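You operate a simulated robot arm through the tools that you are given. There is no shell and no other tool. Be economical: measure what you need, move in short steps, check, and stop when the job is done.

You run a simulated robot arm. Do the job below in one go: nothing can be reset, and whatever is moved stays where it is left.

Task
Push the steel fridge door shut. Put the blue clip from the top deck of the trolley on the top of the small rack and the red clip on the rear of the steel fridge top. Open the front closet door, take the bag on the top deck of the trolley and put it away on the bag shelf, then shut the door. Take the scoop on the long table and put it away on the front of the steel counter. Put the bottle labelled "water" from the long table on the shelf under the long table and the bottle that says "rinse" on the top deck of the trolley. Put the gauge bottle on the brewing table. Take the white-clasp bottle and leave it on the drainboard. Put the green glass from the long table on the front corner of the small table and the yellow glass on the top of the side table. Push the rear closet door shut. Any order will do. Set down upright: clip, bag, bottle, gauge bottle, white-clasp bottle, glass.
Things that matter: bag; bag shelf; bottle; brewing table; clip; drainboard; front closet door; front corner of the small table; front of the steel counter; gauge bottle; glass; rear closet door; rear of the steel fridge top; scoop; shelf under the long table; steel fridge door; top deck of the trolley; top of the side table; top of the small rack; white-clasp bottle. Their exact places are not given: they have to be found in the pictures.

Only the result counts: the job must be done as asked and must still hold three seconds after the hand-in. Knocking over, shifting, dropping, spilling or breaking anything else fails it.

Robot
A 7-joint arm with a two-finger gripper on a trunk, on a base that drives. Base frame: it is fixed to the floor where the robot stands at the start and does not move with it; the origin is under the middle of the robot, x ahead of it, y to its left, z up. Lengths are in mm, angles in degrees, forces in N, time in s.
With the tool pointing down near the work surface it reaches from about 280 to 720 mm from the robot's upright axis, wherever it stands. Its first joint turns from -166.0 to 166.0 degrees. Places, roughly: bag [750, -1500, 750]; bag shelf (24x77 cm) [820, 6040, 1320]; bottle [-1250, -2000, 1000]; brewing table [-1900, 2100, 900]; clip [500, -1250, 750]; drainboard [300, 2500, 900]; front closet door [1100, 5900, 1000]; front corner of the small table (15x20 cm) [100, 1160, 660]; front of the steel counter (60x15 cm) [2980, 5860, 880]; gauge bottle [-1500, -2000, 1000]; glass [-1750, -1750, 1000]; rear closet door [1300, 6400, 1000]; rear of the steel fridge top [900, 800, 900]; scoop [-500, -2500, 1000]; shelf under the long table [-1200, -2000, 200]; steel fridge door [500, 200, 500]; top deck of the trolley [600, -1300, 800]; top of the side table [300, -1700, 800]; top of the small rack [-2500, 1600, 900]; white-clasp bottle (6x6x21 cm) [-1700, -1900, 1000]. Payload 2.94 kg.
Tool frame: the origin (TCP) lies between the finger pads and is the grasp point; the fingertips stand 30 mm ahead of it; z points along the fingers, y is the line along which they close. Largest opening 138 mm; the body of the gripper starts 109 mm behind the TCP.
Orientation is told as [roll, pitch, yaw] about the base's x, y, z axes, in that order, counted from this pose: with the fingers straight down and closing along the base's y, the tool's x points along the base's -x, its y along +y and its z along -z.

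Tools
- The arm moves only by the tool move_arm. Its argument "motion" is a list of rows, each a list of 7 numbers: the shift along the tool's x, y, z in units of 100 mm (1.0 is 100 mm), then the turn, a rotation vector about the tool's x, y, z in units of 90 degrees (1.0 is 90 degrees), then the closure, from 0 (fully open) to 1 (shut). In form: [[dx, dy, dz, ax, ay, az, jaw], ...]. A call has 1 to 8 rows; each row is the pose to reach, as a shift and turn from the pose commanded when the call began, along the tool's axes at that moment. A call with a number of a shift or a turn outside -1 to 1 is refused whole. Each row takes 0.2 s and may step no farther than 50 mm and 8.6 degrees from the row before; otherwise, or with a gripper value out of range, the whole call is refused. A pose out of reach is approached as far as the arm can. The call stops where the force on the tool passes 40 N (or 10 N more than at its start, if that is more) or the arm is blocked; 0.2 s more then pass. Each finger halts on what it meets, pressing with about 27 N; the grip force reading is that of the motor and also rises with nothing between the fingers. The clock runs only during rows and for 0.2 s after the last one: add rows that repeat a pose to give the fingers time. It gives the time, the measured TCP pose, the force on the tool (base axes), the opening and the grip force at its end, in the units of the frame above (readings bear some noise), with the torque about the TCP (base axes, N m) and any sound that the robot's microphone picked up.
- Cameras (640 x 400 px; columns grow to the right, rows downward): "scene" is now at [1.7, 151.2, 1395.6]; the picture's right is [0.16, -0.99, 0.00], its down [-0.49, -0.08, -0.87] and it looks along [0.86, 0.14, -0.50] (base axes); focal length 214 px, centre (320, 200). "wrist" rides on the gripper at [71, 19, -146] in the tool frame; the picture's right is [-0.26, 0.97, 0.00], its down [-0.85, -0.23, -0.48] and it looks along [-0.46, -0.13, 0.88] (tool axes); focal length 280 px, centre (320, 200).
- grab_frame(camera): a new picture of that camera. The clock stands still meanwhile.
- slide_trunk(by): slides the trunk up (or, below 0, down) by that many mm; the arm and the scene camera ride with it, the base frame stays. It gives what a move gives, with no picture.
- steer(legs): drives the robot by 1 to 6 legs, each [ahead, left, turn to the left] in mm, mm and degrees, along the robot's own axes; the way and the turn of a leg run together, so that a leg with both is an arc; at most 1500 mm and 180 degrees a leg. The arm and the cameras ride along, it lands a little off, and it stops where it bumps. It gives what a move gives.
- head_to(pan, tilt): turns the head with the scene camera to pan (to the left, within 86 degrees either way) and tilt (down, from -29 to 69), counted from straight ahead of the robot. It gives what a move gives.
- point_at(camera, pixels): for up to 12 pixels [column, row] of the newest picture of that camera ("zoom" is the newest enlarged one), the place [x, y, z] in the base frame of the surface seen there, good to about 2 mm, but the place of the scene camera against the robot may be out by one fixed shift of up to 12 mm in any direction. The clock stands still meanwhile.
- close_up(camera, box): a new picture of the part [left, top, right, bottom] of that camera's present view, enlarged. The clock stands still meanwhile.
- sign_off(): hands the job in; it is judged then, once.

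Go step by step. Measure first, check grasps and placings, and put right what went wrong. The budget is 378 turns and 342 pictures, counting those below and the enlarged ones. Unless the task says otherwise, let go and move clear before handing in.

The tools are called after "Request:" as name(argument=value, ...) on one line, values as JSON. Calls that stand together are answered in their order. move_arm: Moves the arm, as the interface text tells. Its arguments: {"type":"object","properties":{"motion":{"type":"array","items":{"type":"array","items":{"type":"number"}}}},"required":["motion"]} The other tools are called the same way: slide_trunk (by) slides the trunk up or down; steer (legs) drives the base; head_to (pan, tilt) turns the head that bears the scene camera; grab_frame (camera) takes a picture; point_at (camera, pixels) gives the place of the surface under pixels of a picture; close_up (camera, box) takes an enlarged picture of a part of a camera's view; sign_off () hands the job in.

At the start:

```text
time: 0.0
tcp_pos: [315.4, 297.8, 1130.6]
tcp_rot: [-0.2, 0.2, 0.0]
force: [0.1, 0.2, -0.3]
torque: [-0.03, -0.06, -0.01]
width: 137.9
grip_force: 0.0
trunk travel left (down, up): [-225.0, 229.0]
robot x, y, heading: [-0.1, 2.1, 0.1]
head pan, tilt: [85.9, 68.8]
```

scene: 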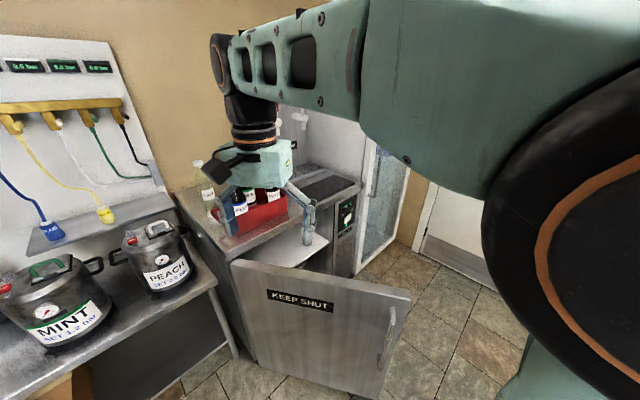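
wrist: 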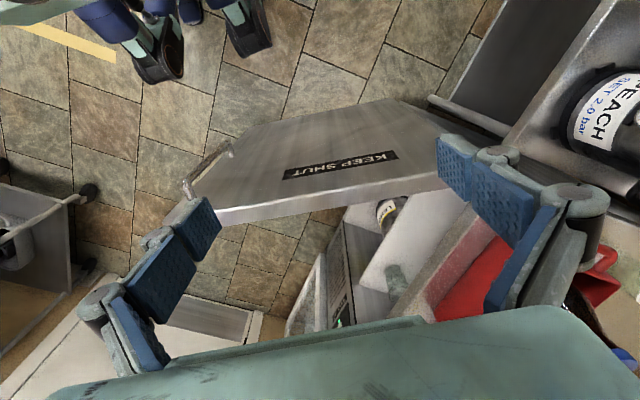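

The start picture shows the fridge door ("KEEP SHUT" at 300,300) open in front of the robot. I'll look around with the head first.

Request:
point_at(camera="scene", pixels=[[235, 262], [410, 298], [390, 345], [300, 300], [250, 355], [350, 185], [310, 190], [240, 235], [285, 215], [330, 240], [375, 390], [200, 215]])

Request:
head_to(pan=-60, tilt=30)

Request:
grab_frame(camera="scene")

```text
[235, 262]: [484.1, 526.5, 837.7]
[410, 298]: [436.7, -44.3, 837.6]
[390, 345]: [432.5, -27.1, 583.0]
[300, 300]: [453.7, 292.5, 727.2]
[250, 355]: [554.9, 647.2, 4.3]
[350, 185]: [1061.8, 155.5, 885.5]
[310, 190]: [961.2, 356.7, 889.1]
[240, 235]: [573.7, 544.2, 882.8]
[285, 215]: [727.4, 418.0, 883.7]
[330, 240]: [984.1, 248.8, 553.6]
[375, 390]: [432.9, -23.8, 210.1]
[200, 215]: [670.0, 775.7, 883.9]
```

```text
time: 2.3
tcp_pos: [314.5, 298.6, 1131.1]
tcp_rot: [-0.3, 0.1, 0.0]
force: [-0.3, 0.7, -0.1]
torque: [-0.03, 0.0, -0.02]
width: 138.2
grip_force: 0.1
trunk travel left (down, up): [-225.0, 229.0]
robot x, y, heading: [-0.4, -0.2, -0.2]
head pan, tilt: [-60.0, 30.0]
```

```text
339 pictures are left
```

scene: 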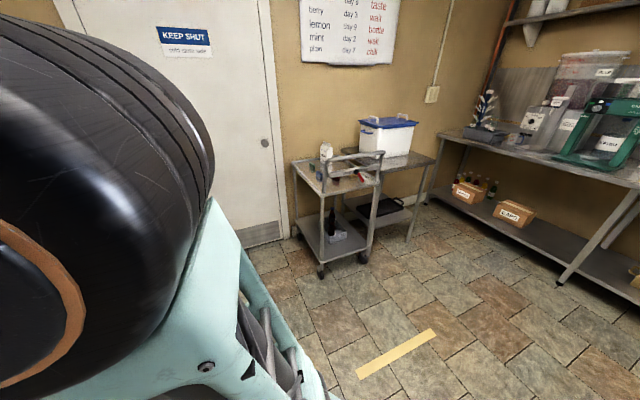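

The trolley (350,190), side table with cooler box (400,150) and long table (right) are visible. Keep looking around.

Request:
close_up(camera="scene", box=[280, 100, 450, 270])

Request:
head_to(pan=45, tilt=25)

Request:
grab_frame(camera="scene")

Request:
head_to(pan=86, tilt=25)

Request:
grab_frame(camera="scene")

Request:
head_to(pan=-86, tilt=25)

Request:
grab_frame(camera="scene")

```text
2.35 times, centred on (365, 185) of scene
```

zoom: 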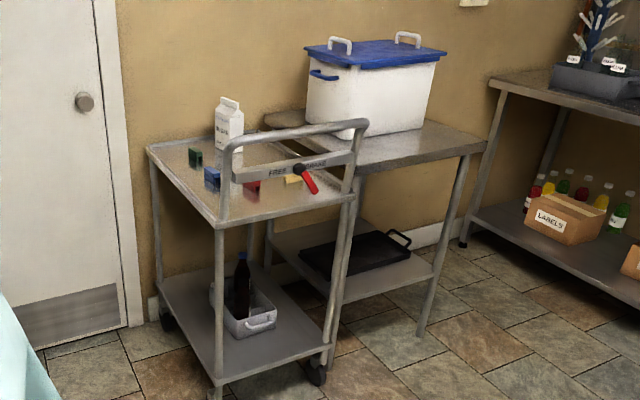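

```text
time: 4.1
tcp_pos: [314.1, 298.5, 1129.2]
tcp_rot: [-0.4, 0.3, 0.0]
force: [-0.5, 0.3, -0.1]
torque: [0.0, -0.03, -0.03]
width: 137.9
grip_force: 0.0
trunk travel left (down, up): [-225.0, 229.0]
robot x, y, heading: [1.4, 0.9, -0.0]
head pan, tilt: [45.0, 25.0]
```

```text
337 pictures are left
```

scene: 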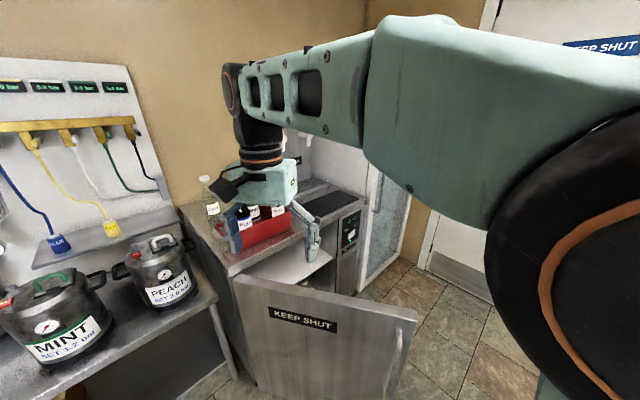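

```text
time: 5.2
tcp_pos: [315.2, 297.6, 1129.2]
tcp_rot: [-0.4, 0.3, 0.0]
force: [0.6, 0.1, -0.6]
torque: [0.0, 0.01, 0.0]
width: 138.1
grip_force: 0.0
trunk travel left (down, up): [-225.0, 229.0]
robot x, y, heading: [2.0, -3.1, 0.0]
head pan, tilt: [85.9, 25.0]
```

```text
336 pictures are left
```

scene: 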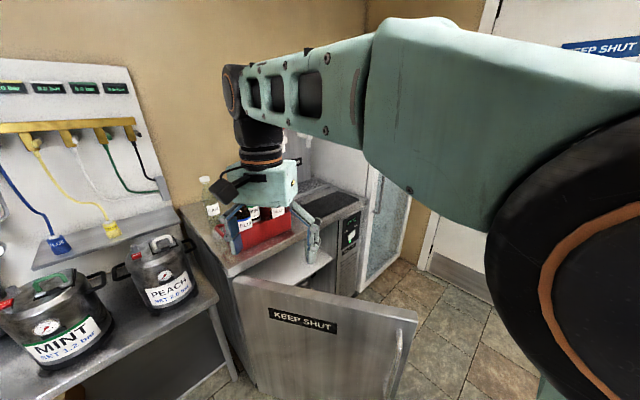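

```text
time: 7.8
tcp_pos: [314.1, 298.3, 1131.6]
tcp_rot: [-0.2, 0.1, -0.1]
force: [-0.2, 0.3, 0.1]
torque: [0.01, 0.02, 0.0]
width: 138.3
grip_force: 0.0
trunk travel left (down, up): [-225.0, 229.0]
robot x, y, heading: [0.8, 0.2, 0.1]
head pan, tilt: [-85.9, 25.0]
```

```text
335 pictures are left
```

scene: 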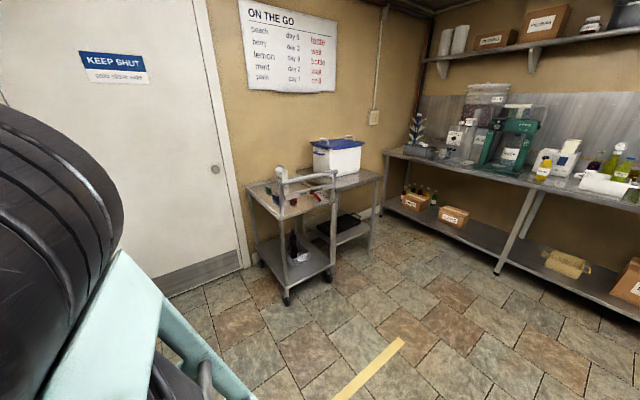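

The pan 45 and 86 pictures look alike; I'll check where the camera truly looks by measuring points here.

Request:
point_at(camera="scene", pixels=[[320, 200], [283, 175], [320, 150], [350, 172], [515, 150], [545, 175], [620, 165], [550, 265], [410, 125], [500, 270], [280, 210], [635, 290]])

Request:
head_to(pan=0, tilt=60)

Request:
grab_frame(camera="scene")

```text
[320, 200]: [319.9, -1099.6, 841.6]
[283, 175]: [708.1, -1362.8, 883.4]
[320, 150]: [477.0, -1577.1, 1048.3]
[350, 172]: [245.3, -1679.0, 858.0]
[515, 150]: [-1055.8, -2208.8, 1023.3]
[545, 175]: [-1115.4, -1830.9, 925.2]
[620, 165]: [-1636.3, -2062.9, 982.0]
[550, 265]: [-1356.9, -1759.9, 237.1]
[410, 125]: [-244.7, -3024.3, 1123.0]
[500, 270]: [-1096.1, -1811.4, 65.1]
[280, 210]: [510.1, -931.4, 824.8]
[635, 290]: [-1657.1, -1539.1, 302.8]
```

```text
time: 9.4
tcp_pos: [315.1, 296.5, 1127.8]
tcp_rot: [-0.6, 0.5, -0.2]
force: [-0.5, 0.1, 0.5]
torque: [0.01, 0.0, 0.0]
width: 138.0
grip_force: 0.0
trunk travel left (down, up): [-225.0, 229.0]
robot x, y, heading: [-0.3, 0.9, 0.1]
head pan, tilt: [0.0, 60.0]
```

```text
334 pictures are left
```

scene: 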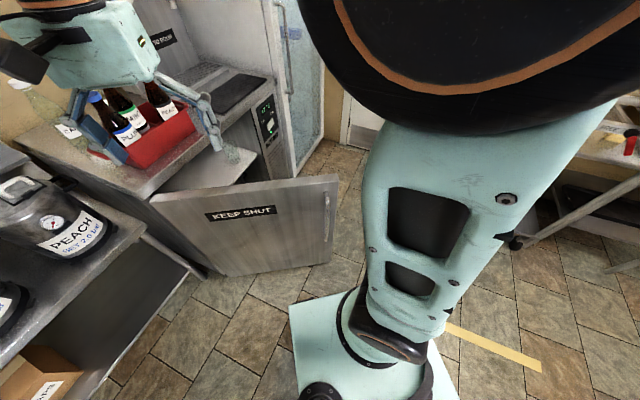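

Request:
point_at(camera="scene", pixels=[[320, 265], [540, 370], [180, 320], [237, 160], [210, 80], [60, 235], [260, 60], [243, 95], [160, 35], [290, 30]])

Request:
head_to(pan=30, tilt=0)

Request:
grab_frame(camera="scene")

```text
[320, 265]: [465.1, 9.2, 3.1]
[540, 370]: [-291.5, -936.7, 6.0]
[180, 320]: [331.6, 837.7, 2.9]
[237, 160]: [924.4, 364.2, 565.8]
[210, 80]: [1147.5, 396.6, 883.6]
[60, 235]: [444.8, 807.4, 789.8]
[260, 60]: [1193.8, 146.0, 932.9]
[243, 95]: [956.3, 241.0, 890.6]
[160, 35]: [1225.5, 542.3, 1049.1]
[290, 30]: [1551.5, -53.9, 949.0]
```

```text
time: 10.7
tcp_pos: [314.9, 298.2, 1128.6]
tcp_rot: [-0.3, 0.4, 0.0]
force: [-0.1, -0.7, 0.6]
torque: [0.01, -0.02, 0.0]
width: 138.0
grip_force: 0.0
trunk travel left (down, up): [-225.0, 229.0]
robot x, y, heading: [-1.4, -1.6, 0.2]
head pan, tilt: [30.0, 0.0]
```

```text
333 pictures are left
```

scene: 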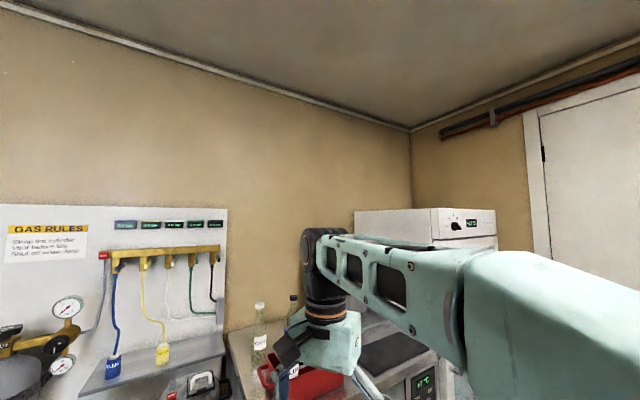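

The picture at pan 30 shows the wall corner (410,130) and gas panel; the room seems rotated about 38° against my frame. I'll turn the base in place (gripper is high) and survey.

Request:
steer(legs=[[0, 0, 80]])

Request:
head_to(pan=0, tilt=20)

Request:
grab_frame(camera="scene")

Request:
head_to(pan=60, tilt=20)

Request:
grab_frame(camera="scene")

```text
time: 14.6
tcp_pos: [-244.7, 357.1, 1130.3]
tcp_rot: [-0.4, 0.3, 81.0]
force: [-0.2, 0.5, -0.3]
torque: [0.0, 0.01, 0.04]
width: 138.0
grip_force: 0.1
trunk travel left (down, up): [-225.0, 229.0]
robot x, y, heading: [-0.7, 1.0, 80.9]
head pan, tilt: [30.0, 0.0]
```

```text
time: 15.5
tcp_pos: [-245.6, 357.1, 1130.4]
tcp_rot: [-0.4, 0.2, 81.1]
force: [0.9, 0.9, 0.3]
torque: [-0.05, 0.0, -0.05]
width: 138.0
grip_force: 0.1
trunk travel left (down, up): [-225.0, 229.0]
robot x, y, heading: [2.8, 2.2, 80.8]
head pan, tilt: [0.0, 20.0]
```

```text
332 pictures are left
```

scene: 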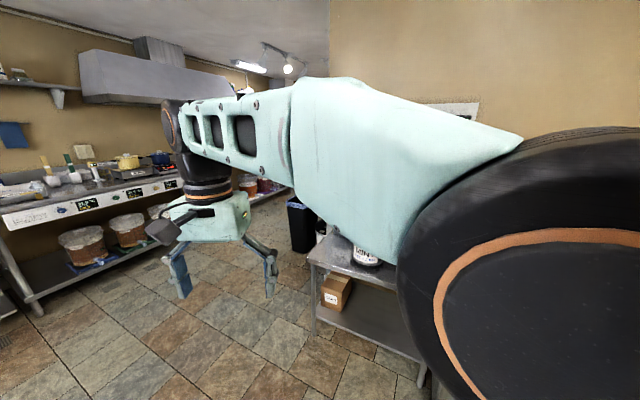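

```text
time: 16.8
tcp_pos: [-245.3, 357.8, 1127.7]
tcp_rot: [-0.7, 0.5, 81.0]
force: [-0.5, -1.3, 0.3]
torque: [0.02, 0.0, 0.04]
width: 137.9
grip_force: 0.1
trunk travel left (down, up): [-225.0, 229.0]
robot x, y, heading: [-2.9, -0.2, 81.1]
head pan, tilt: [60.0, 20.0]
```

```text
331 pictures are left
```

scene: 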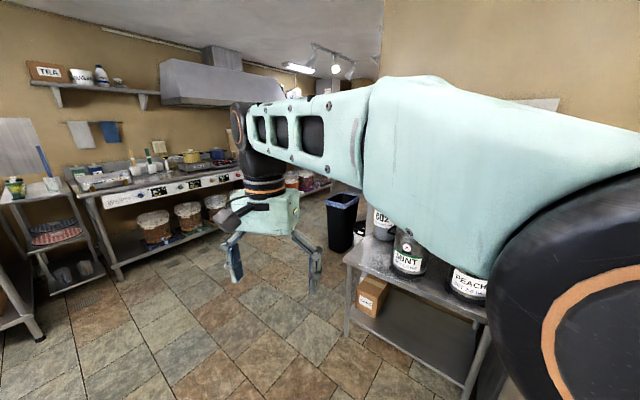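

Request:
point_at(camera="scene", pixels=[[110, 205], [155, 180], [45, 190], [50, 235], [180, 160], [345, 262], [370, 260], [340, 215], [300, 185], [480, 290], [365, 305], [350, 335]])

Request:
close_up(camera="scene", box=[0, 50, 340, 310])

Request:
steer(legs=[[0, 0, 90]])

Request:
grab_frame(camera="scene")

```text
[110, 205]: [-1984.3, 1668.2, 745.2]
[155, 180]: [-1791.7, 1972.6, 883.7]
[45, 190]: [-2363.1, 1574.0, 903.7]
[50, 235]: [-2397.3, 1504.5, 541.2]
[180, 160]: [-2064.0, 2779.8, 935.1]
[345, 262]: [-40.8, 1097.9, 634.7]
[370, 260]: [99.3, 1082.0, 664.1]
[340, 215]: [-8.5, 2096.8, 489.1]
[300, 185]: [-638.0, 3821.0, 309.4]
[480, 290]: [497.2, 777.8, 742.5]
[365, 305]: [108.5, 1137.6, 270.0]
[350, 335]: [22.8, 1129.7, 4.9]
```

```text
1.54 times, centred on (170, 180) of scene
```

zoom: 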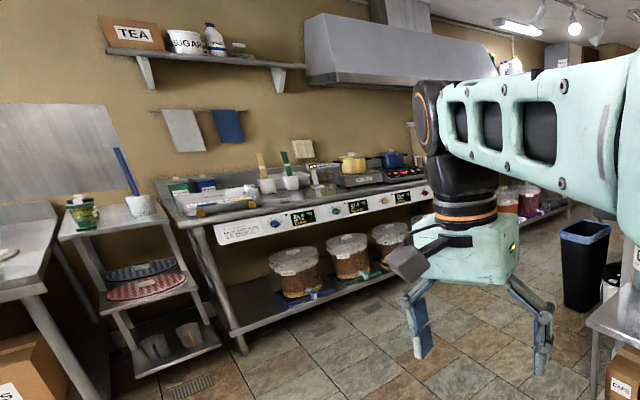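

```text
time: 21.1
tcp_pos: [-354.0, -253.5, 1127.8]
tcp_rot: [-0.6, 0.5, 172.3]
force: [0.1, 0.9, -0.3]
torque: [0.01, 0.02, 0.02]
width: 138.0
grip_force: 0.1
trunk travel left (down, up): [-225.0, 229.0]
robot x, y, heading: [-3.6, 2.2, 172.5]
head pan, tilt: [60.0, 20.0]
```

```text
329 pictures are left
```

scene: 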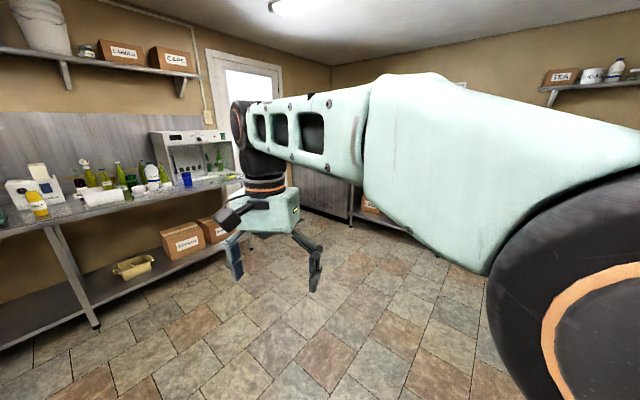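

The long table with its items is on the left (140,180), range beyond. Now I turn back to heading about 85 and look right at the fridge with the head, clear of the arm.

Request:
steer(legs=[[0, 0, -80]])

Request:
head_to(pan=-75, tilt=35)

Request:
grab_frame(camera="scene")

```text
time: 24.9
tcp_pos: [-308.1, 305.2, 1126.7]
tcp_rot: [-0.8, 0.5, 91.8]
force: [-0.5, -0.1, 0.3]
torque: [-0.01, -0.01, 0.03]
width: 138.2
grip_force: 0.2
trunk travel left (down, up): [-225.0, 229.0]
robot x, y, heading: [2.7, 0.7, 91.8]
head pan, tilt: [60.0, 20.0]
```

```text
time: 27.1
tcp_pos: [-307.5, 306.6, 1125.9]
tcp_rot: [-0.6, 0.6, 91.6]
force: [0.5, 0.3, -0.3]
torque: [0.0, -0.01, 0.0]
width: 138.2
grip_force: 0.0
trunk travel left (down, up): [-225.0, 229.0]
robot x, y, heading: [-0.3, -0.9, 91.7]
head pan, tilt: [-75.0, 35.0]
```

```text
328 pictures are left
```

scene: 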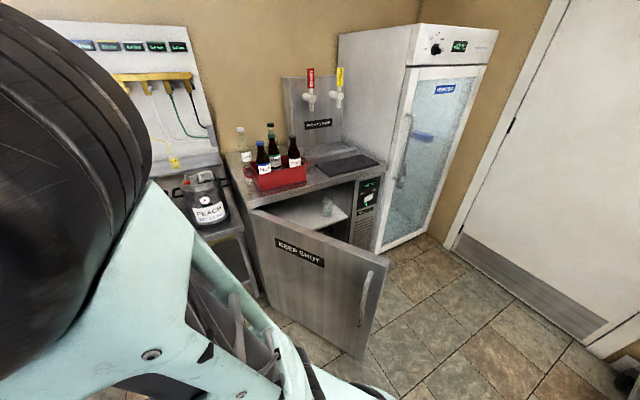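

Clear view: the door's free edge at (388,262), hinge side at (250,215), the fridge front edge from (250,208) to (385,165). Measure.

Request:
point_at(camera="scene", pixels=[[254, 212], [386, 262], [360, 355], [367, 290], [252, 205], [355, 178], [384, 166], [335, 140], [240, 150], [245, 165], [302, 165], [260, 280]])

Request:
close_up(camera="scene", box=[200, 60, 440, 260])

```text
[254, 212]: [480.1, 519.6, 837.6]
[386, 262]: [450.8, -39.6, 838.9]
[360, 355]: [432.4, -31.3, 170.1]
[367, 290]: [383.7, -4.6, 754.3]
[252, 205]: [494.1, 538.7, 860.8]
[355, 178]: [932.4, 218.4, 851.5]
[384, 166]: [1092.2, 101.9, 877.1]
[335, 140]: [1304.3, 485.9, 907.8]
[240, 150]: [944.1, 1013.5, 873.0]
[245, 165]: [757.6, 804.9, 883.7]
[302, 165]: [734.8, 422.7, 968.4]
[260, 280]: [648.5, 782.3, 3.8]
```

```text
2.00 times, centred on (320, 160) of scene
```

zoom: 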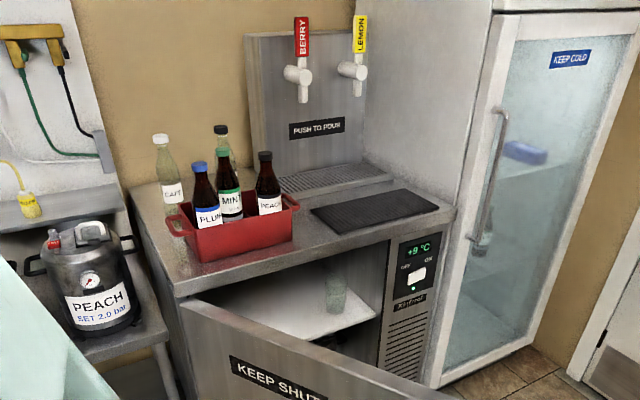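

Door hinge is near (480,520), free end near (440,-40); closed line runs at about -36°, so I push the face in direction ~24°. I position the base first, then lower the trunk.

Request:
steer(legs=[[0, 0, -68], [-58, -89, 0]])

Request:
slide_trunk(by=-200)

Request:
move_arm(motion=[[-0.25, -0.45, 0, 0, 0, 0, 0.3], [-0.5, -0.8, 0, 0, 0, 0, 0.6], [-0.7, -1, 0.3, 0, 0, 0, 1], [-0.7, -1, 0.8, 0, 0, 0, 1]])

```text
time: 31.5
tcp_pos: [142.5, 301.4, 1126.3]
tcp_rot: [-0.8, 0.6, 25.2]
force: [0.0, 0.5, 0.6]
torque: [-0.03, -0.01, 0.01]
width: 137.8
grip_force: 0.1
trunk travel left (down, up): [-225.0, 229.0]
robot x, y, heading: [-12.9, -101.6, 25.3]
head pan, tilt: [-75.0, 35.0]
```

```text
time: 33.6
tcp_pos: [143.6, 300.2, 925.6]
tcp_rot: [-0.7, 0.5, 25.3]
force: [-0.6, 0.2, -0.5]
torque: [-0.01, -0.02, -0.03]
width: 138.0
grip_force: 0.0
trunk travel left (down, up): [-25.0, 429.0]
robot x, y, heading: [-13.1, -100.3, 25.5]
head pan, tilt: [-75.0, 35.0]
```

```text
refused: row 1 steps farther than a row can; nothing moved
```

Request:
move_arm(motion=[[-0.2, -0.4, 0, 0, 0, 0, 0.3], [-0.4, -0.8, 0, 0, 0, 0, 0.6], [-0.6, -1, 0.3, 0, 0, 0, 1], [-0.7, -1, 0.7, 0, 0, 0, 1]])

Request:
move_arm(motion=[[0, -0.4, 0.2, 0, 0, 0, 1], [0, -0.8, 0.4, 0, 0, 0, 1], [0, -1, 0.7, 0, 0, 0, 1]])

Request:
move_arm(motion=[[0, -0.4, 0.2, 0, 0, 0, 1], [0, -0.8, 0.4, 0, 0, 0, 1], [0, -1, 0.5, 0, 0, 0, 1]])

Request:
grab_frame(camera="wrist")

```text
time: 34.6
tcp_pos: [251.7, 243.6, 857.2]
tcp_rot: [-0.8, 0.5, 25.3]
force: [-0.8, -1.2, -0.7]
torque: [0.02, -0.04, 0.01]
width: 1.8
grip_force: 1.6
trunk travel left (down, up): [-25.0, 429.0]
robot x, y, heading: [-14.0, -106.2, 25.3]
head pan, tilt: [-75.0, 35.0]
```

```text
time: 35.4
tcp_pos: [293.9, 149.6, 784.7]
tcp_rot: [-0.8, 0.6, 25.3]
force: [-0.9, 0.2, -0.7]
torque: [0.02, -0.03, 0.01]
width: 0.0
grip_force: 27.0
trunk travel left (down, up): [-25.0, 429.0]
robot x, y, heading: [-14.1, -102.1, 25.3]
head pan, tilt: [-75.0, 35.0]
```

```text
time: 36.2
tcp_pos: [333.7, 57.3, 736.7]
tcp_rot: [-0.8, 0.5, 25.3]
force: [0.4, 0.4, -0.1]
torque: [0.0, -0.04, -0.02]
width: 0.1
grip_force: 27.5
trunk travel left (down, up): [-25.0, 429.0]
robot x, y, heading: [-13.1, -100.4, 25.3]
head pan, tilt: [-75.0, 35.0]
```

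```text
326 pictures are left
```

wrist: 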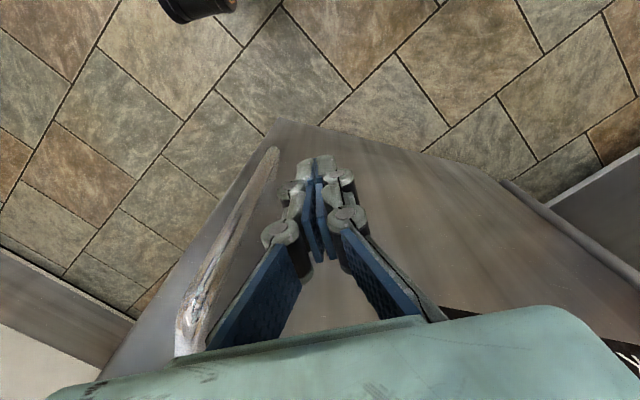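

The finger is in front of the door face, to the hinge side of the handle. Drive forward pushing the door.

Request:
steer(legs=[[350, 0, 0]])

Request:
grab_frame(camera="scene")

Request:
grab_frame(camera="wrist")

```text
time: 38.5
tcp_pos: [646.6, 204.6, 737.2]
tcp_rot: [-0.7, 0.7, 25.2]
force: [-0.2, -1.4, 0.1]
torque: [0.0, 0.0, -0.03]
width: 0.0
grip_force: 27.1
trunk travel left (down, up): [-25.0, 429.0]
robot x, y, heading: [298.0, 43.8, 25.1]
head pan, tilt: [-75.0, 35.0]
```

```text
325 pictures are left
```

scene: 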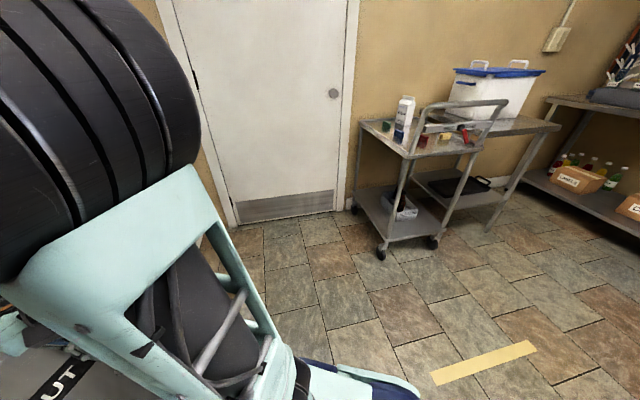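

```text
324 pictures are left
```

wrist: 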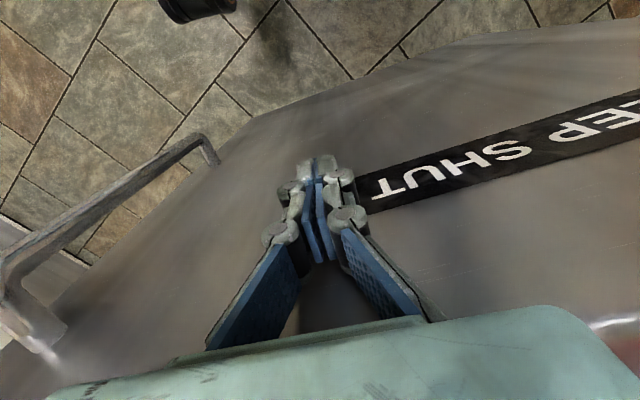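

The door follows (finger on the face at 320,170). Continue 100 mm, then finish with arm steps.

Request:
steer(legs=[[100, 0, 0]])

Request:
move_arm(motion=[[-0.15, 0, 0, 0, 0, 0, 1], [-0.3, 0, 0, 0, 0, 0, 1], [-0.45, 0, 0, 0, 0, 0, 1], [-0.6, 0, 0, 0, 0, 0, 1], [-0.7, 0, 0, 0, 0, 0, 1], [-0.8, 0, 0, 0, 0, 0, 1], [-0.9, 0, 0, 0, 0, 0, 1]])

Request:
grab_frame(camera="wrist")

```text
time: 39.6
tcp_pos: [734.8, 246.6, 737.7]
tcp_rot: [-0.8, 0.5, 25.2]
force: [-0.1, -0.2, 0.1]
torque: [0.02, 0.0, 0.02]
width: 0.3
grip_force: 27.3
trunk travel left (down, up): [-25.0, 429.0]
robot x, y, heading: [389.4, 86.7, 25.2]
head pan, tilt: [-75.0, 35.0]
```

```text
time: 40.6
tcp_pos: [778.5, 264.1, 735.0]
tcp_rot: [-0.9, 1.4, 25.3]
force: [-17.9, -13.4, 9.6]
torque: [2.22, -2.99, 0.17]
width: 0.0
grip_force: 26.7
trunk travel left (down, up): [-25.0, 429.0]
robot x, y, heading: [382.8, 86.0, 25.2]
head pan, tilt: [-75.0, 35.0]
stopped in row 5: the force on the tool passed its limit at 58 N (the readings are from after the stop); the commanded pose is now the measured one
```

```text
323 pictures are left
```

wrist: 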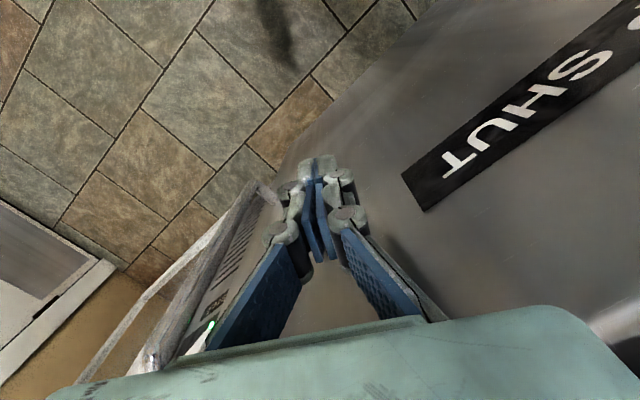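

The push ended at 58 N, probably shut. Back off and look.

Request:
steer(legs=[[-350, 0, 0], [0, 0, 60]])

Request:
grab_frame(camera="scene")

```text
time: 45.7
tcp_pos: [85.5, 367.0, 733.2]
tcp_rot: [-0.9, 1.4, 88.9]
force: [-0.4, -0.5, 0.3]
torque: [-0.03, 0.01, -0.03]
width: 0.0
grip_force: 26.3
trunk travel left (down, up): [-25.0, 429.0]
robot x, y, heading: [72.1, -69.2, 88.9]
head pan, tilt: [-75.0, 35.0]
```

```text
322 pictures are left
```

scene: 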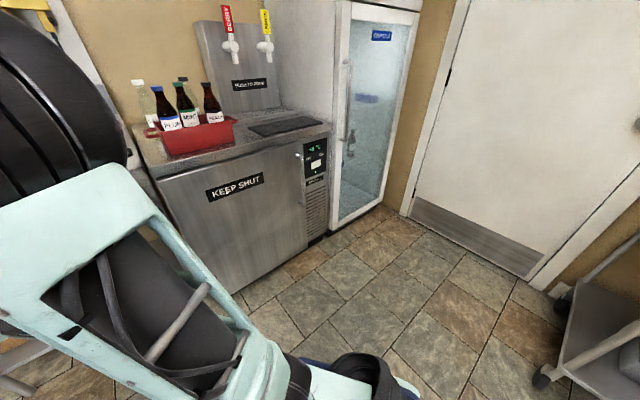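

The door looks shut; I verify with a close-up and points along its right edge and on the panel beside it.

Request:
close_up(camera="scene", box=[130, 80, 350, 290])

Request:
point_at(camera="scene", pixels=[[165, 180], [280, 158], [298, 150], [306, 150], [316, 150], [290, 230], [306, 225], [316, 215], [329, 125], [160, 172], [145, 148], [187, 132]])

```text
1.90 times, centred on (240, 185) of scene
```

zoom: 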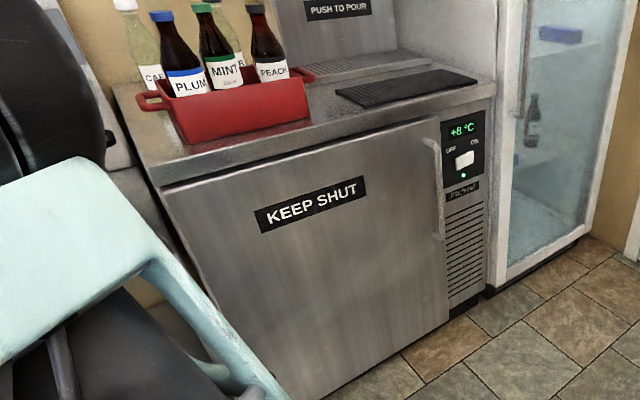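

```text
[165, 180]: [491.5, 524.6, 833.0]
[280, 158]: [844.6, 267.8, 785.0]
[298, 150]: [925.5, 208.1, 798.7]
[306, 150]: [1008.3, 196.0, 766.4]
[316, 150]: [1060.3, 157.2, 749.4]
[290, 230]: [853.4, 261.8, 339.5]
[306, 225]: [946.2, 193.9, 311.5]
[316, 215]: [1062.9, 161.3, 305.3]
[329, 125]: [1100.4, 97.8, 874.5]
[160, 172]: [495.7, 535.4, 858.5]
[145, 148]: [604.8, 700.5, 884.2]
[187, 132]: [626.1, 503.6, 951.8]
```

Door line is parallel to the counter edge: it is shut. Next the trolley: raise trunk, turn and drive toward it.

Request:
slide_trunk(by=300)

Request:
steer(legs=[[0, 0, -134], [450, -250, 0]])

Request:
head_to(pan=-15, tilt=45)

Request:
grab_frame(camera="scene")

```text
time: 48.7
tcp_pos: [85.5, 368.0, 1033.3]
tcp_rot: [-0.8, 1.4, 88.9]
force: [0.3, -0.4, 0.4]
torque: [-0.02, 0.0, 0.03]
width: 0.0
grip_force: 26.5
trunk travel left (down, up): [-325.0, 129.0]
robot x, y, heading: [73.1, -63.7, 88.8]
head pan, tilt: [-75.0, 35.0]
```

```text
time: 57.3
tcp_pos: [525.3, -884.9, 1032.8]
tcp_rot: [-0.8, 1.4, -45.6]
force: [0.0, 0.1, 0.0]
torque: [0.0, -0.01, -0.02]
width: 0.0
grip_force: 26.8
trunk travel left (down, up): [-325.0, 129.0]
robot x, y, heading: [227.2, -569.9, -45.9]
head pan, tilt: [-75.0, 35.0]
```

```text
time: 58.6
tcp_pos: [524.5, -883.8, 1033.2]
tcp_rot: [-0.8, 1.4, -45.6]
force: [-0.1, 0.6, 0.1]
torque: [-0.03, -0.02, 0.01]
width: 0.0
grip_force: 27.2
trunk travel left (down, up): [-325.0, 129.0]
robot x, y, heading: [227.5, -571.5, -45.8]
head pan, tilt: [-15.0, 45.0]
```

```text
320 pictures are left
```

scene: 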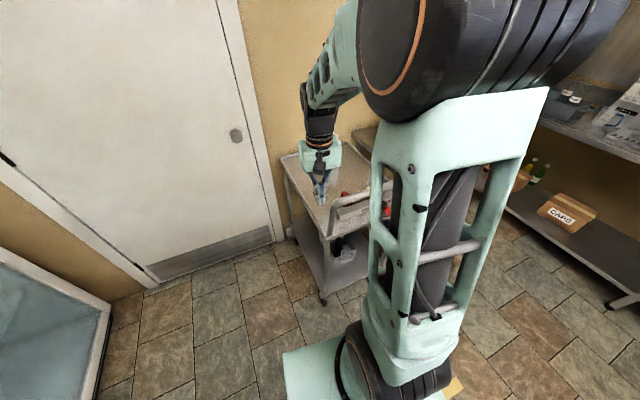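

The arm blocks the right part. I test looking left with the head, and turn the robot right so the trolley lies to its left.

Request:
steer(legs=[[0, 0, -60]])

Request:
head_to(pan=50, tilt=40)

Request:
grab_frame(camera="scene")

```text
time: 59.9
tcp_pos: [479.4, -922.0, 1037.8]
tcp_rot: [0.2, 0.8, -54.6]
force: [-1.2, 3.2, 8.1]
torque: [0.05, 0.07, -0.04]
width: 0.1
grip_force: 27.0
trunk travel left (down, up): [-325.0, 129.0]
robot x, y, heading: [225.7, -569.8, -55.4]
head pan, tilt: [-15.0, 45.0]
stopped in leg 1: the force on the tool passed its limit at 54 N (the readings are from after the stop); the commanded pose is now the measured one
```

```text
time: 61.2
tcp_pos: [480.4, -923.6, 1037.5]
tcp_rot: [0.1, 0.7, -54.5]
force: [1.9, 4.6, 13.3]
torque: [0.04, 0.02, -0.05]
width: 0.0
grip_force: 27.0
trunk travel left (down, up): [-325.0, 129.0]
robot x, y, heading: [226.5, -569.3, -54.9]
head pan, tilt: [50.0, 40.0]
```

```text
319 pictures are left
```

scene: 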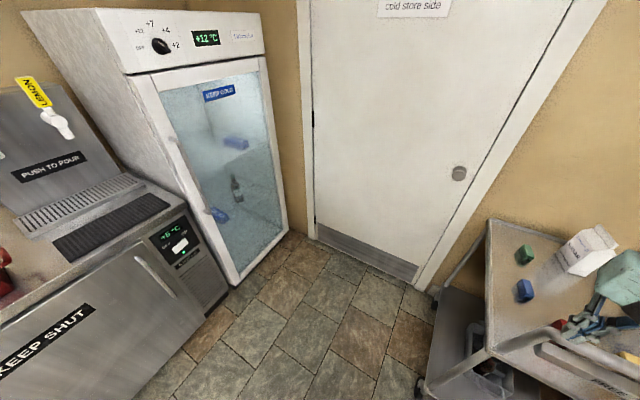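

The gripper touched the trolley handle (600,330). I lift it straight off and check whether the trolley moved.

Request:
move_arm(motion=[[0, 0, -0.3, 0, 0, 0, 1], [0, 0, -0.6, 0, 0, 0, 1], [0, 0, -0.9, 0, 0, 0, 1]])

Request:
grab_frame(camera="wrist")

Request:
grab_frame(camera="scene")

```text
time: 62.0
tcp_pos: [480.1, -926.8, 1125.0]
tcp_rot: [0.1, 0.9, -54.5]
force: [-0.3, 0.2, 0.7]
torque: [0.01, 0.02, 0.01]
width: 0.1
grip_force: 26.8
trunk travel left (down, up): [-325.0, 129.0]
robot x, y, heading: [221.2, -571.6, -55.2]
head pan, tilt: [50.0, 40.0]
```

```text
318 pictures are left
```

wrist: 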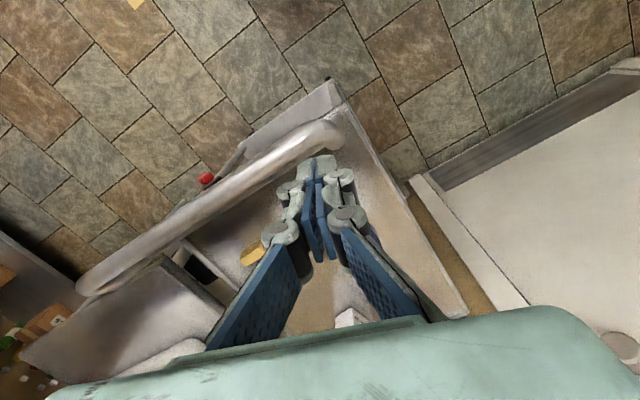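

```text
317 pictures are left
```

scene: 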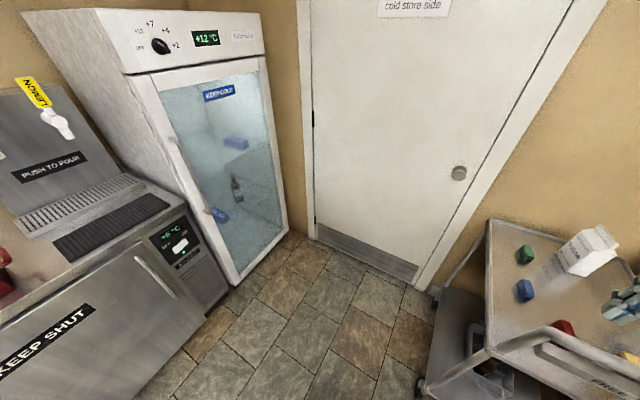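

Request:
point_at(camera="scene", pixels=[[525, 252], [525, 288], [562, 327], [590, 240], [490, 225], [490, 350], [570, 360], [560, 240], [520, 330], [600, 340], [640, 270]])

Request:
close_up(camera="scene", box=[460, 200, 640, 400])

```text
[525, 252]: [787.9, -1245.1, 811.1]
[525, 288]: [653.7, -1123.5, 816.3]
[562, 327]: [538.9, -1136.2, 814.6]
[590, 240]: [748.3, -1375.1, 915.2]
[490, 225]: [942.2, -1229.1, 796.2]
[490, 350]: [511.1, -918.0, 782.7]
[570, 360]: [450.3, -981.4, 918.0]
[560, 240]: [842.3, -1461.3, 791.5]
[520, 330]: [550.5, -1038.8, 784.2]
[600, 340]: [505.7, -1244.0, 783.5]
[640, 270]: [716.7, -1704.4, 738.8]
```

```text
2.00 times, centred on (550, 300) of scene
```

zoom: 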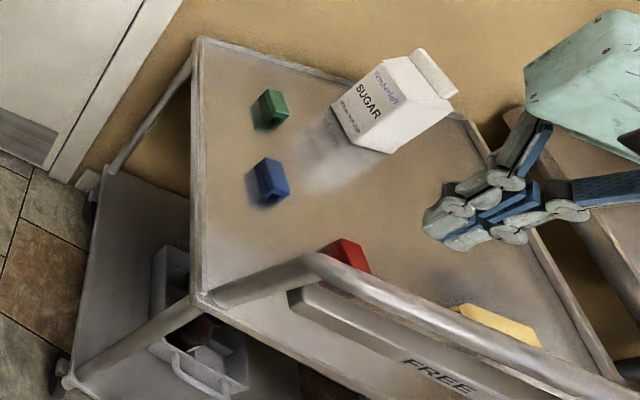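

Deck is at z≈783 with corners (511,-918) and (942,-1229); the clips stand at red (539,-1136), blue (654,-1123), and the sugar bag near (748,-1375). I drive round to the trolley's open long side.

Request:
steer(legs=[[106, 449, 0], [0, 0, -71], [130, 440, 0]])

Request:
head_to(pan=0, tilt=55)

Request:
grab_frame(camera="scene")

Request:
grab_frame(camera="wrist")

```text
time: 73.6
tcp_pos: [676.1, -1132.7, 1126.6]
tcp_rot: [0.2, 0.8, -126.0]
force: [0.0, -0.8, 0.7]
torque: [0.0, 0.0, -0.01]
width: 0.1
grip_force: 27.4
trunk travel left (down, up): [-325.0, 129.0]
robot x, y, heading: [936.2, -772.0, -126.6]
head pan, tilt: [50.0, 40.0]
```

```text
time: 74.8
tcp_pos: [675.7, -1134.3, 1126.1]
tcp_rot: [0.2, 1.0, -126.0]
force: [0.1, 0.2, -0.4]
torque: [0.03, 0.0, -0.03]
width: 0.0
grip_force: 26.7
trunk travel left (down, up): [-325.0, 129.0]
robot x, y, heading: [932.9, -777.8, -126.6]
head pan, tilt: [0.0, 55.0]
```

```text
315 pictures are left
```

scene: 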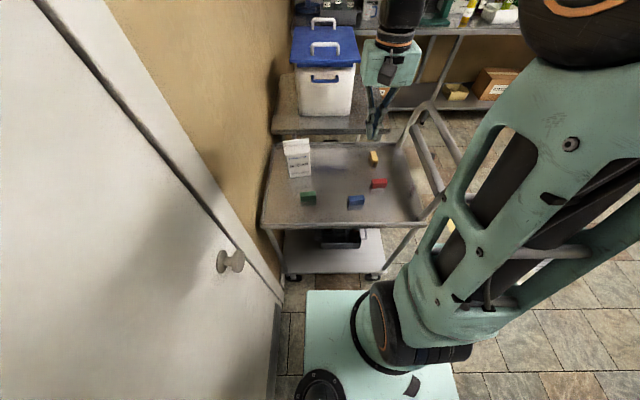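

```text
314 pictures are left
```

wrist: 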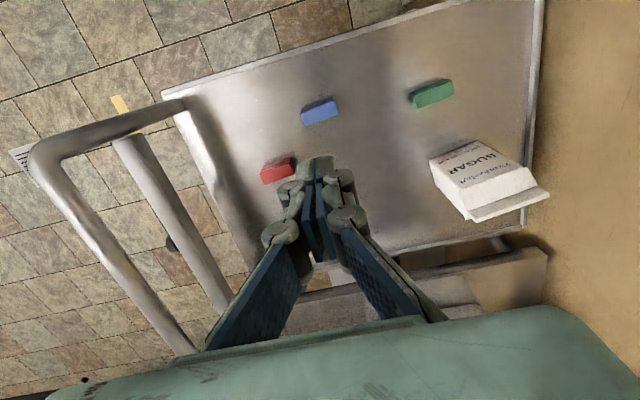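

Excellent view of the clips in the wrist picture (red 277,170; blue 320,112). Measure with the wrist camera.

Request:
point_at(camera="wrist", pixels=[[263, 172], [290, 162], [277, 165], [305, 109], [334, 101], [320, 107], [277, 182], [434, 158], [480, 215], [548, 190], [270, 195], [480, 165]])

Request:
point_at(camera="scene", pixels=[[355, 197], [378, 182], [378, 188], [298, 150], [345, 180]])

Request:
close_up(camera="wrist", box=[240, 80, 350, 200])

```text
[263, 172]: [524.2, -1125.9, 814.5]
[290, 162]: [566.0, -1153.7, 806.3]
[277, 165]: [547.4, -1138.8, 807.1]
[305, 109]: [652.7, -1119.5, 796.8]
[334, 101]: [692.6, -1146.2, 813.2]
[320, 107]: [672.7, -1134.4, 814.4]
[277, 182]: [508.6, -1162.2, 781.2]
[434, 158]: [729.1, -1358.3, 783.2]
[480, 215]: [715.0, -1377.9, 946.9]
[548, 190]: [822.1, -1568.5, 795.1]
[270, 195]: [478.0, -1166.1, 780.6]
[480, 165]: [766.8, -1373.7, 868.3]
```

```text
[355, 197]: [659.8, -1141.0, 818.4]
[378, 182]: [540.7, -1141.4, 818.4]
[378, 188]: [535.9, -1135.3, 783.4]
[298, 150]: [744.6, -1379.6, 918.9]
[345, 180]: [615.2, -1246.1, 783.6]
```

```text
3.33 times, centred on (295, 140) of wrist
```

zoom: 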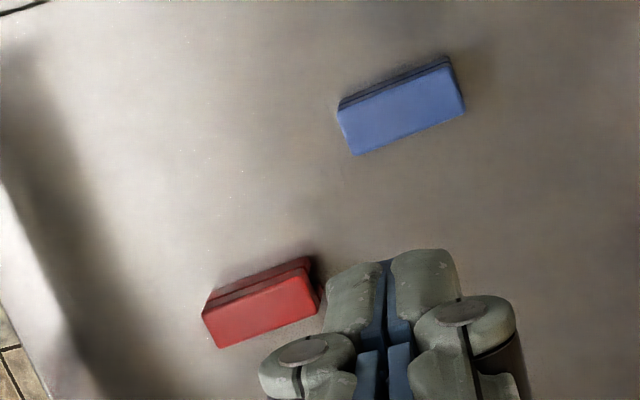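

Red clip centre ≈ (544,-1140), top z≈816, its long side along the tool's closing line. Move above it, opened partway, then lower with the trunk.

Request:
move_arm(motion=[[-0.25, -0.33, 0, 0, 0, 0, 0.7], [-0.5, -0.66, 0, 0, 0, 0, 0.4], [-0.8, -1.0, 0, 0, 0, 0, 0.3], [-0.83, -1.0, 0.08, 0, 0, 0, 0.3]])

Request:
slide_trunk(by=-220)

Request:
grab_frame(camera="wrist")

```text
time: 75.8
tcp_pos: [545.9, -1140.8, 1116.4]
tcp_rot: [0.1, 0.9, -126.1]
force: [0.2, 0.2, 0.8]
torque: [0.02, -0.03, 0.0]
width: 96.5
grip_force: 0.0
trunk travel left (down, up): [-325.0, 129.0]
robot x, y, heading: [936.1, -777.1, -126.8]
head pan, tilt: [0.0, 55.0]
```

```text
time: 78.1
tcp_pos: [545.0, -1141.7, 897.3]
tcp_rot: [0.1, 0.9, -126.1]
force: [-0.3, 0.6, 0.2]
torque: [0.01, 0.02, -0.02]
width: 96.5
grip_force: 0.1
trunk travel left (down, up): [-105.0, 349.0]
robot x, y, heading: [931.6, -777.6, -126.4]
head pan, tilt: [0.0, 55.0]
```

```text
312 pictures are left
```

wrist: 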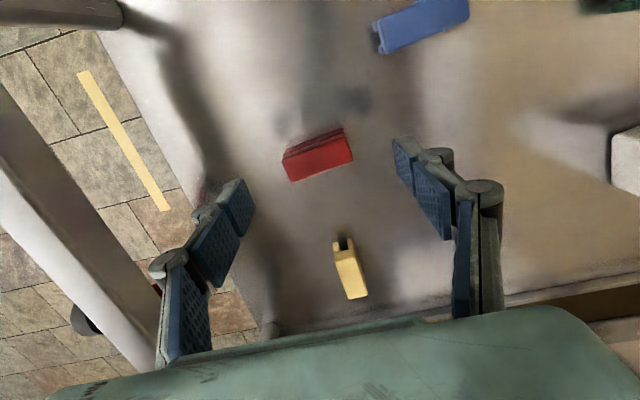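

Request:
point_at(camera="wrist", pixels=[[286, 165], [348, 148], [290, 178], [350, 160], [318, 155], [220, 190], [325, 140]])

```text
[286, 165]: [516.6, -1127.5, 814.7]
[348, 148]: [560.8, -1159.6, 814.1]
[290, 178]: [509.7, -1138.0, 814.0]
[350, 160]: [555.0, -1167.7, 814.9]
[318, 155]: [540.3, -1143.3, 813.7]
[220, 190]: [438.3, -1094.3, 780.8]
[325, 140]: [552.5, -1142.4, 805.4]
```

Clip top centre ≈ (538,-1146). Small correction, descend 80 mm, close.

Request:
move_arm(motion=[[-0.07, -0.03, 0.3, 0, 0, 0, 0.4], [-0.07, -0.03, 0.6, 0, 0, 0, 0.4], [-0.07, -0.03, 0.79, 0, 0, 0, 0.4], [-0.07, -0.03, 0.79, 0, 0, 0, 0.7], [-0.07, -0.03, 0.79, 0, 0, 0, 0.9], [-0.07, -0.03, 0.79, 0, 0, 0, 1], [-0.07, -0.03, 0.79, 0, 0, 0, 1]])

Request:
move_arm(motion=[[0, 0, -0.3, 0, 0, 0, 1], [0, 0, -0.7, 0, 0, 0, 1], [0, 0, -1, 0, 0, 0, 1]])

Request:
slide_trunk(by=220)

Request:
grab_frame(camera="wrist")

```text
time: 79.7
tcp_pos: [540.8, -1146.2, 818.4]
tcp_rot: [0.2, 0.9, -126.1]
force: [-0.5, -0.6, 0.0]
torque: [0.01, 0.01, 0.01]
width: 60.0
grip_force: 26.8
trunk travel left (down, up): [-105.0, 349.0]
robot x, y, heading: [932.0, -774.7, -126.7]
head pan, tilt: [0.0, 55.0]
```

```text
time: 80.5
tcp_pos: [540.0, -1145.8, 915.5]
tcp_rot: [0.2, 0.9, -126.1]
force: [-0.5, 0.1, -0.7]
torque: [-0.01, -0.01, -0.03]
width: 0.1
grip_force: 27.2
trunk travel left (down, up): [-105.0, 349.0]
robot x, y, heading: [931.4, -776.7, -126.8]
head pan, tilt: [0.0, 55.0]
```

```text
time: 82.8
tcp_pos: [539.9, -1145.9, 1135.1]
tcp_rot: [0.3, 0.9, -126.2]
force: [-0.3, -1.0, 0.0]
torque: [-0.04, 0.03, -0.01]
width: 0.3
grip_force: 26.6
trunk travel left (down, up): [-325.0, 129.0]
robot x, y, heading: [933.4, -774.9, -126.8]
head pan, tilt: [0.0, 55.0]
```

```text
311 pictures are left
```

wrist: 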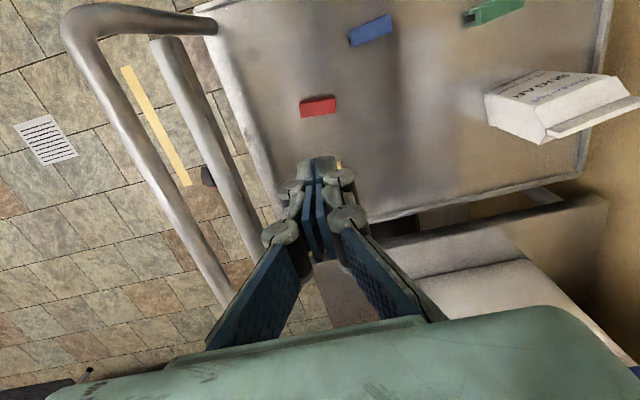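

The clip slipped out (still on deck at 318,106). Check where it is now.

Request:
close_up(camera="wrist", box=[270, 70, 370, 140])

Request:
point_at(camera="zoom", pixels=[[200, 210], [420, 170], [200, 275], [430, 240], [310, 225], [310, 185]])

Request:
close_up(camera="scene", box=[280, 130, 420, 230])

```text
5.71 times, centred on (320, 105) of wrist
```

zoom: 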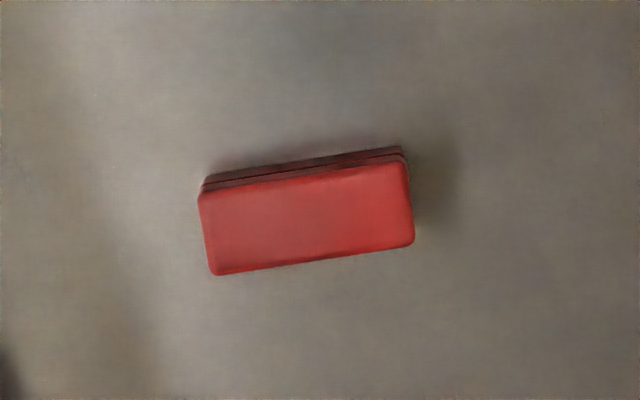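

```text
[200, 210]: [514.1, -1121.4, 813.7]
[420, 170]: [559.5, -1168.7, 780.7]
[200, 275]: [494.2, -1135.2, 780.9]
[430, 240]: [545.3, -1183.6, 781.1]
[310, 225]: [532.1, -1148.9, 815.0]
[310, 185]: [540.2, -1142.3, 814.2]
```

```text
4.00 times, centred on (350, 180) of scene
```

zoom: 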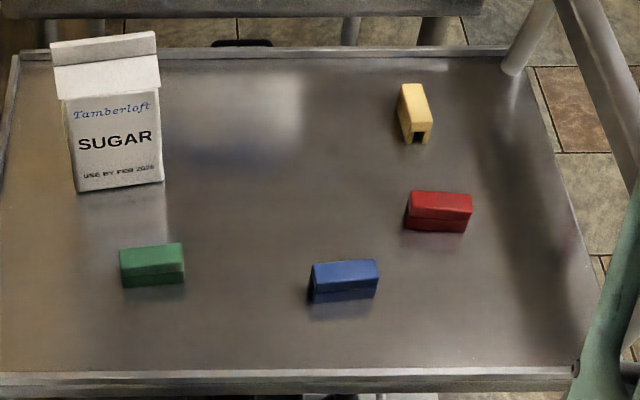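

The clip is a 55×20×33 box centred at ≈ (534,-1148). I'll turn the gripper 90° and grip it across its narrow width.

Request:
move_arm(motion=[[-0.05, -0.04, 0, 0, 0, 0.095, 0.7], [-0.05, -0.04, 0, 0, 0, 0.19, 0.5], [-0.05, -0.04, 0, 0, 0, 0.285, 0.5], [-0.05, -0.04, 0, 0, 0, 0.38, 0.5], [-0.05, -0.04, 0, 0, 0, 0.475, 0.5], [-0.05, -0.04, 0, 0, 0, 0.57, 0.5], [-0.05, -0.04, 0, 0, 0, 0.665, 0.5], [-0.05, -0.04, 0, 0, 0, 0.76, 0.5]])

Request:
move_arm(motion=[[0, 0, 0, 0, 0, 0.095, 0.5], [0, 0, 0, 0, 0, 0.19, 0.5], [0, 0, 0, 0, 0, 0.24, 0.5]])

Request:
slide_trunk(by=-240)

Request:
grab_frame(camera="wrist")

```text
time: 84.6
tcp_pos: [534.8, -1147.5, 1134.7]
tcp_rot: [-0.7, 0.5, 165.5]
force: [-0.3, 0.4, 0.3]
torque: [0.02, 0.02, -0.02]
width: 69.3
grip_force: 0.1
trunk travel left (down, up): [-325.0, 129.0]
robot x, y, heading: [938.1, -778.3, -126.7]
head pan, tilt: [0.0, 55.0]
```

```text
time: 85.4
tcp_pos: [534.2, -1148.6, 1135.6]
tcp_rot: [-1.0, 0.0, 143.8]
force: [0.0, -0.1, 0.2]
torque: [-0.01, 0.0, 0.0]
width: 69.1
grip_force: 0.0
trunk travel left (down, up): [-325.0, 129.0]
robot x, y, heading: [933.9, -777.3, -126.4]
head pan, tilt: [0.0, 55.0]
```

```text
time: 87.9
tcp_pos: [535.1, -1148.4, 895.2]
tcp_rot: [-0.9, 0.2, 143.8]
force: [0.5, 0.1, 0.2]
torque: [-0.01, -0.03, 0.01]
width: 69.0
grip_force: 0.1
trunk travel left (down, up): [-85.0, 369.0]
robot x, y, heading: [937.7, -779.5, -126.9]
head pan, tilt: [0.0, 55.0]
```

```text
308 pictures are left
```

wrist: 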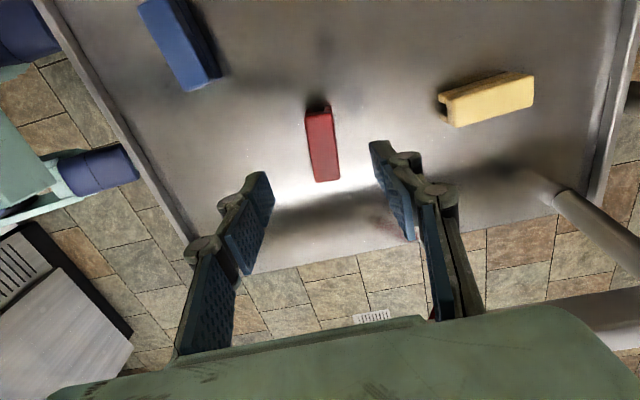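

Request:
point_at(camera="wrist", pixels=[[308, 116], [331, 113], [316, 180], [338, 177], [322, 147], [322, 108], [290, 200]])

```text
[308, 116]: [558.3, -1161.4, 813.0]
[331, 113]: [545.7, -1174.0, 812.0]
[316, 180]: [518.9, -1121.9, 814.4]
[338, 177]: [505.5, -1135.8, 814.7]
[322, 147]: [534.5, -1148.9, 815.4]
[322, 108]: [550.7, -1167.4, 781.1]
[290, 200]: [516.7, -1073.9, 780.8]
```

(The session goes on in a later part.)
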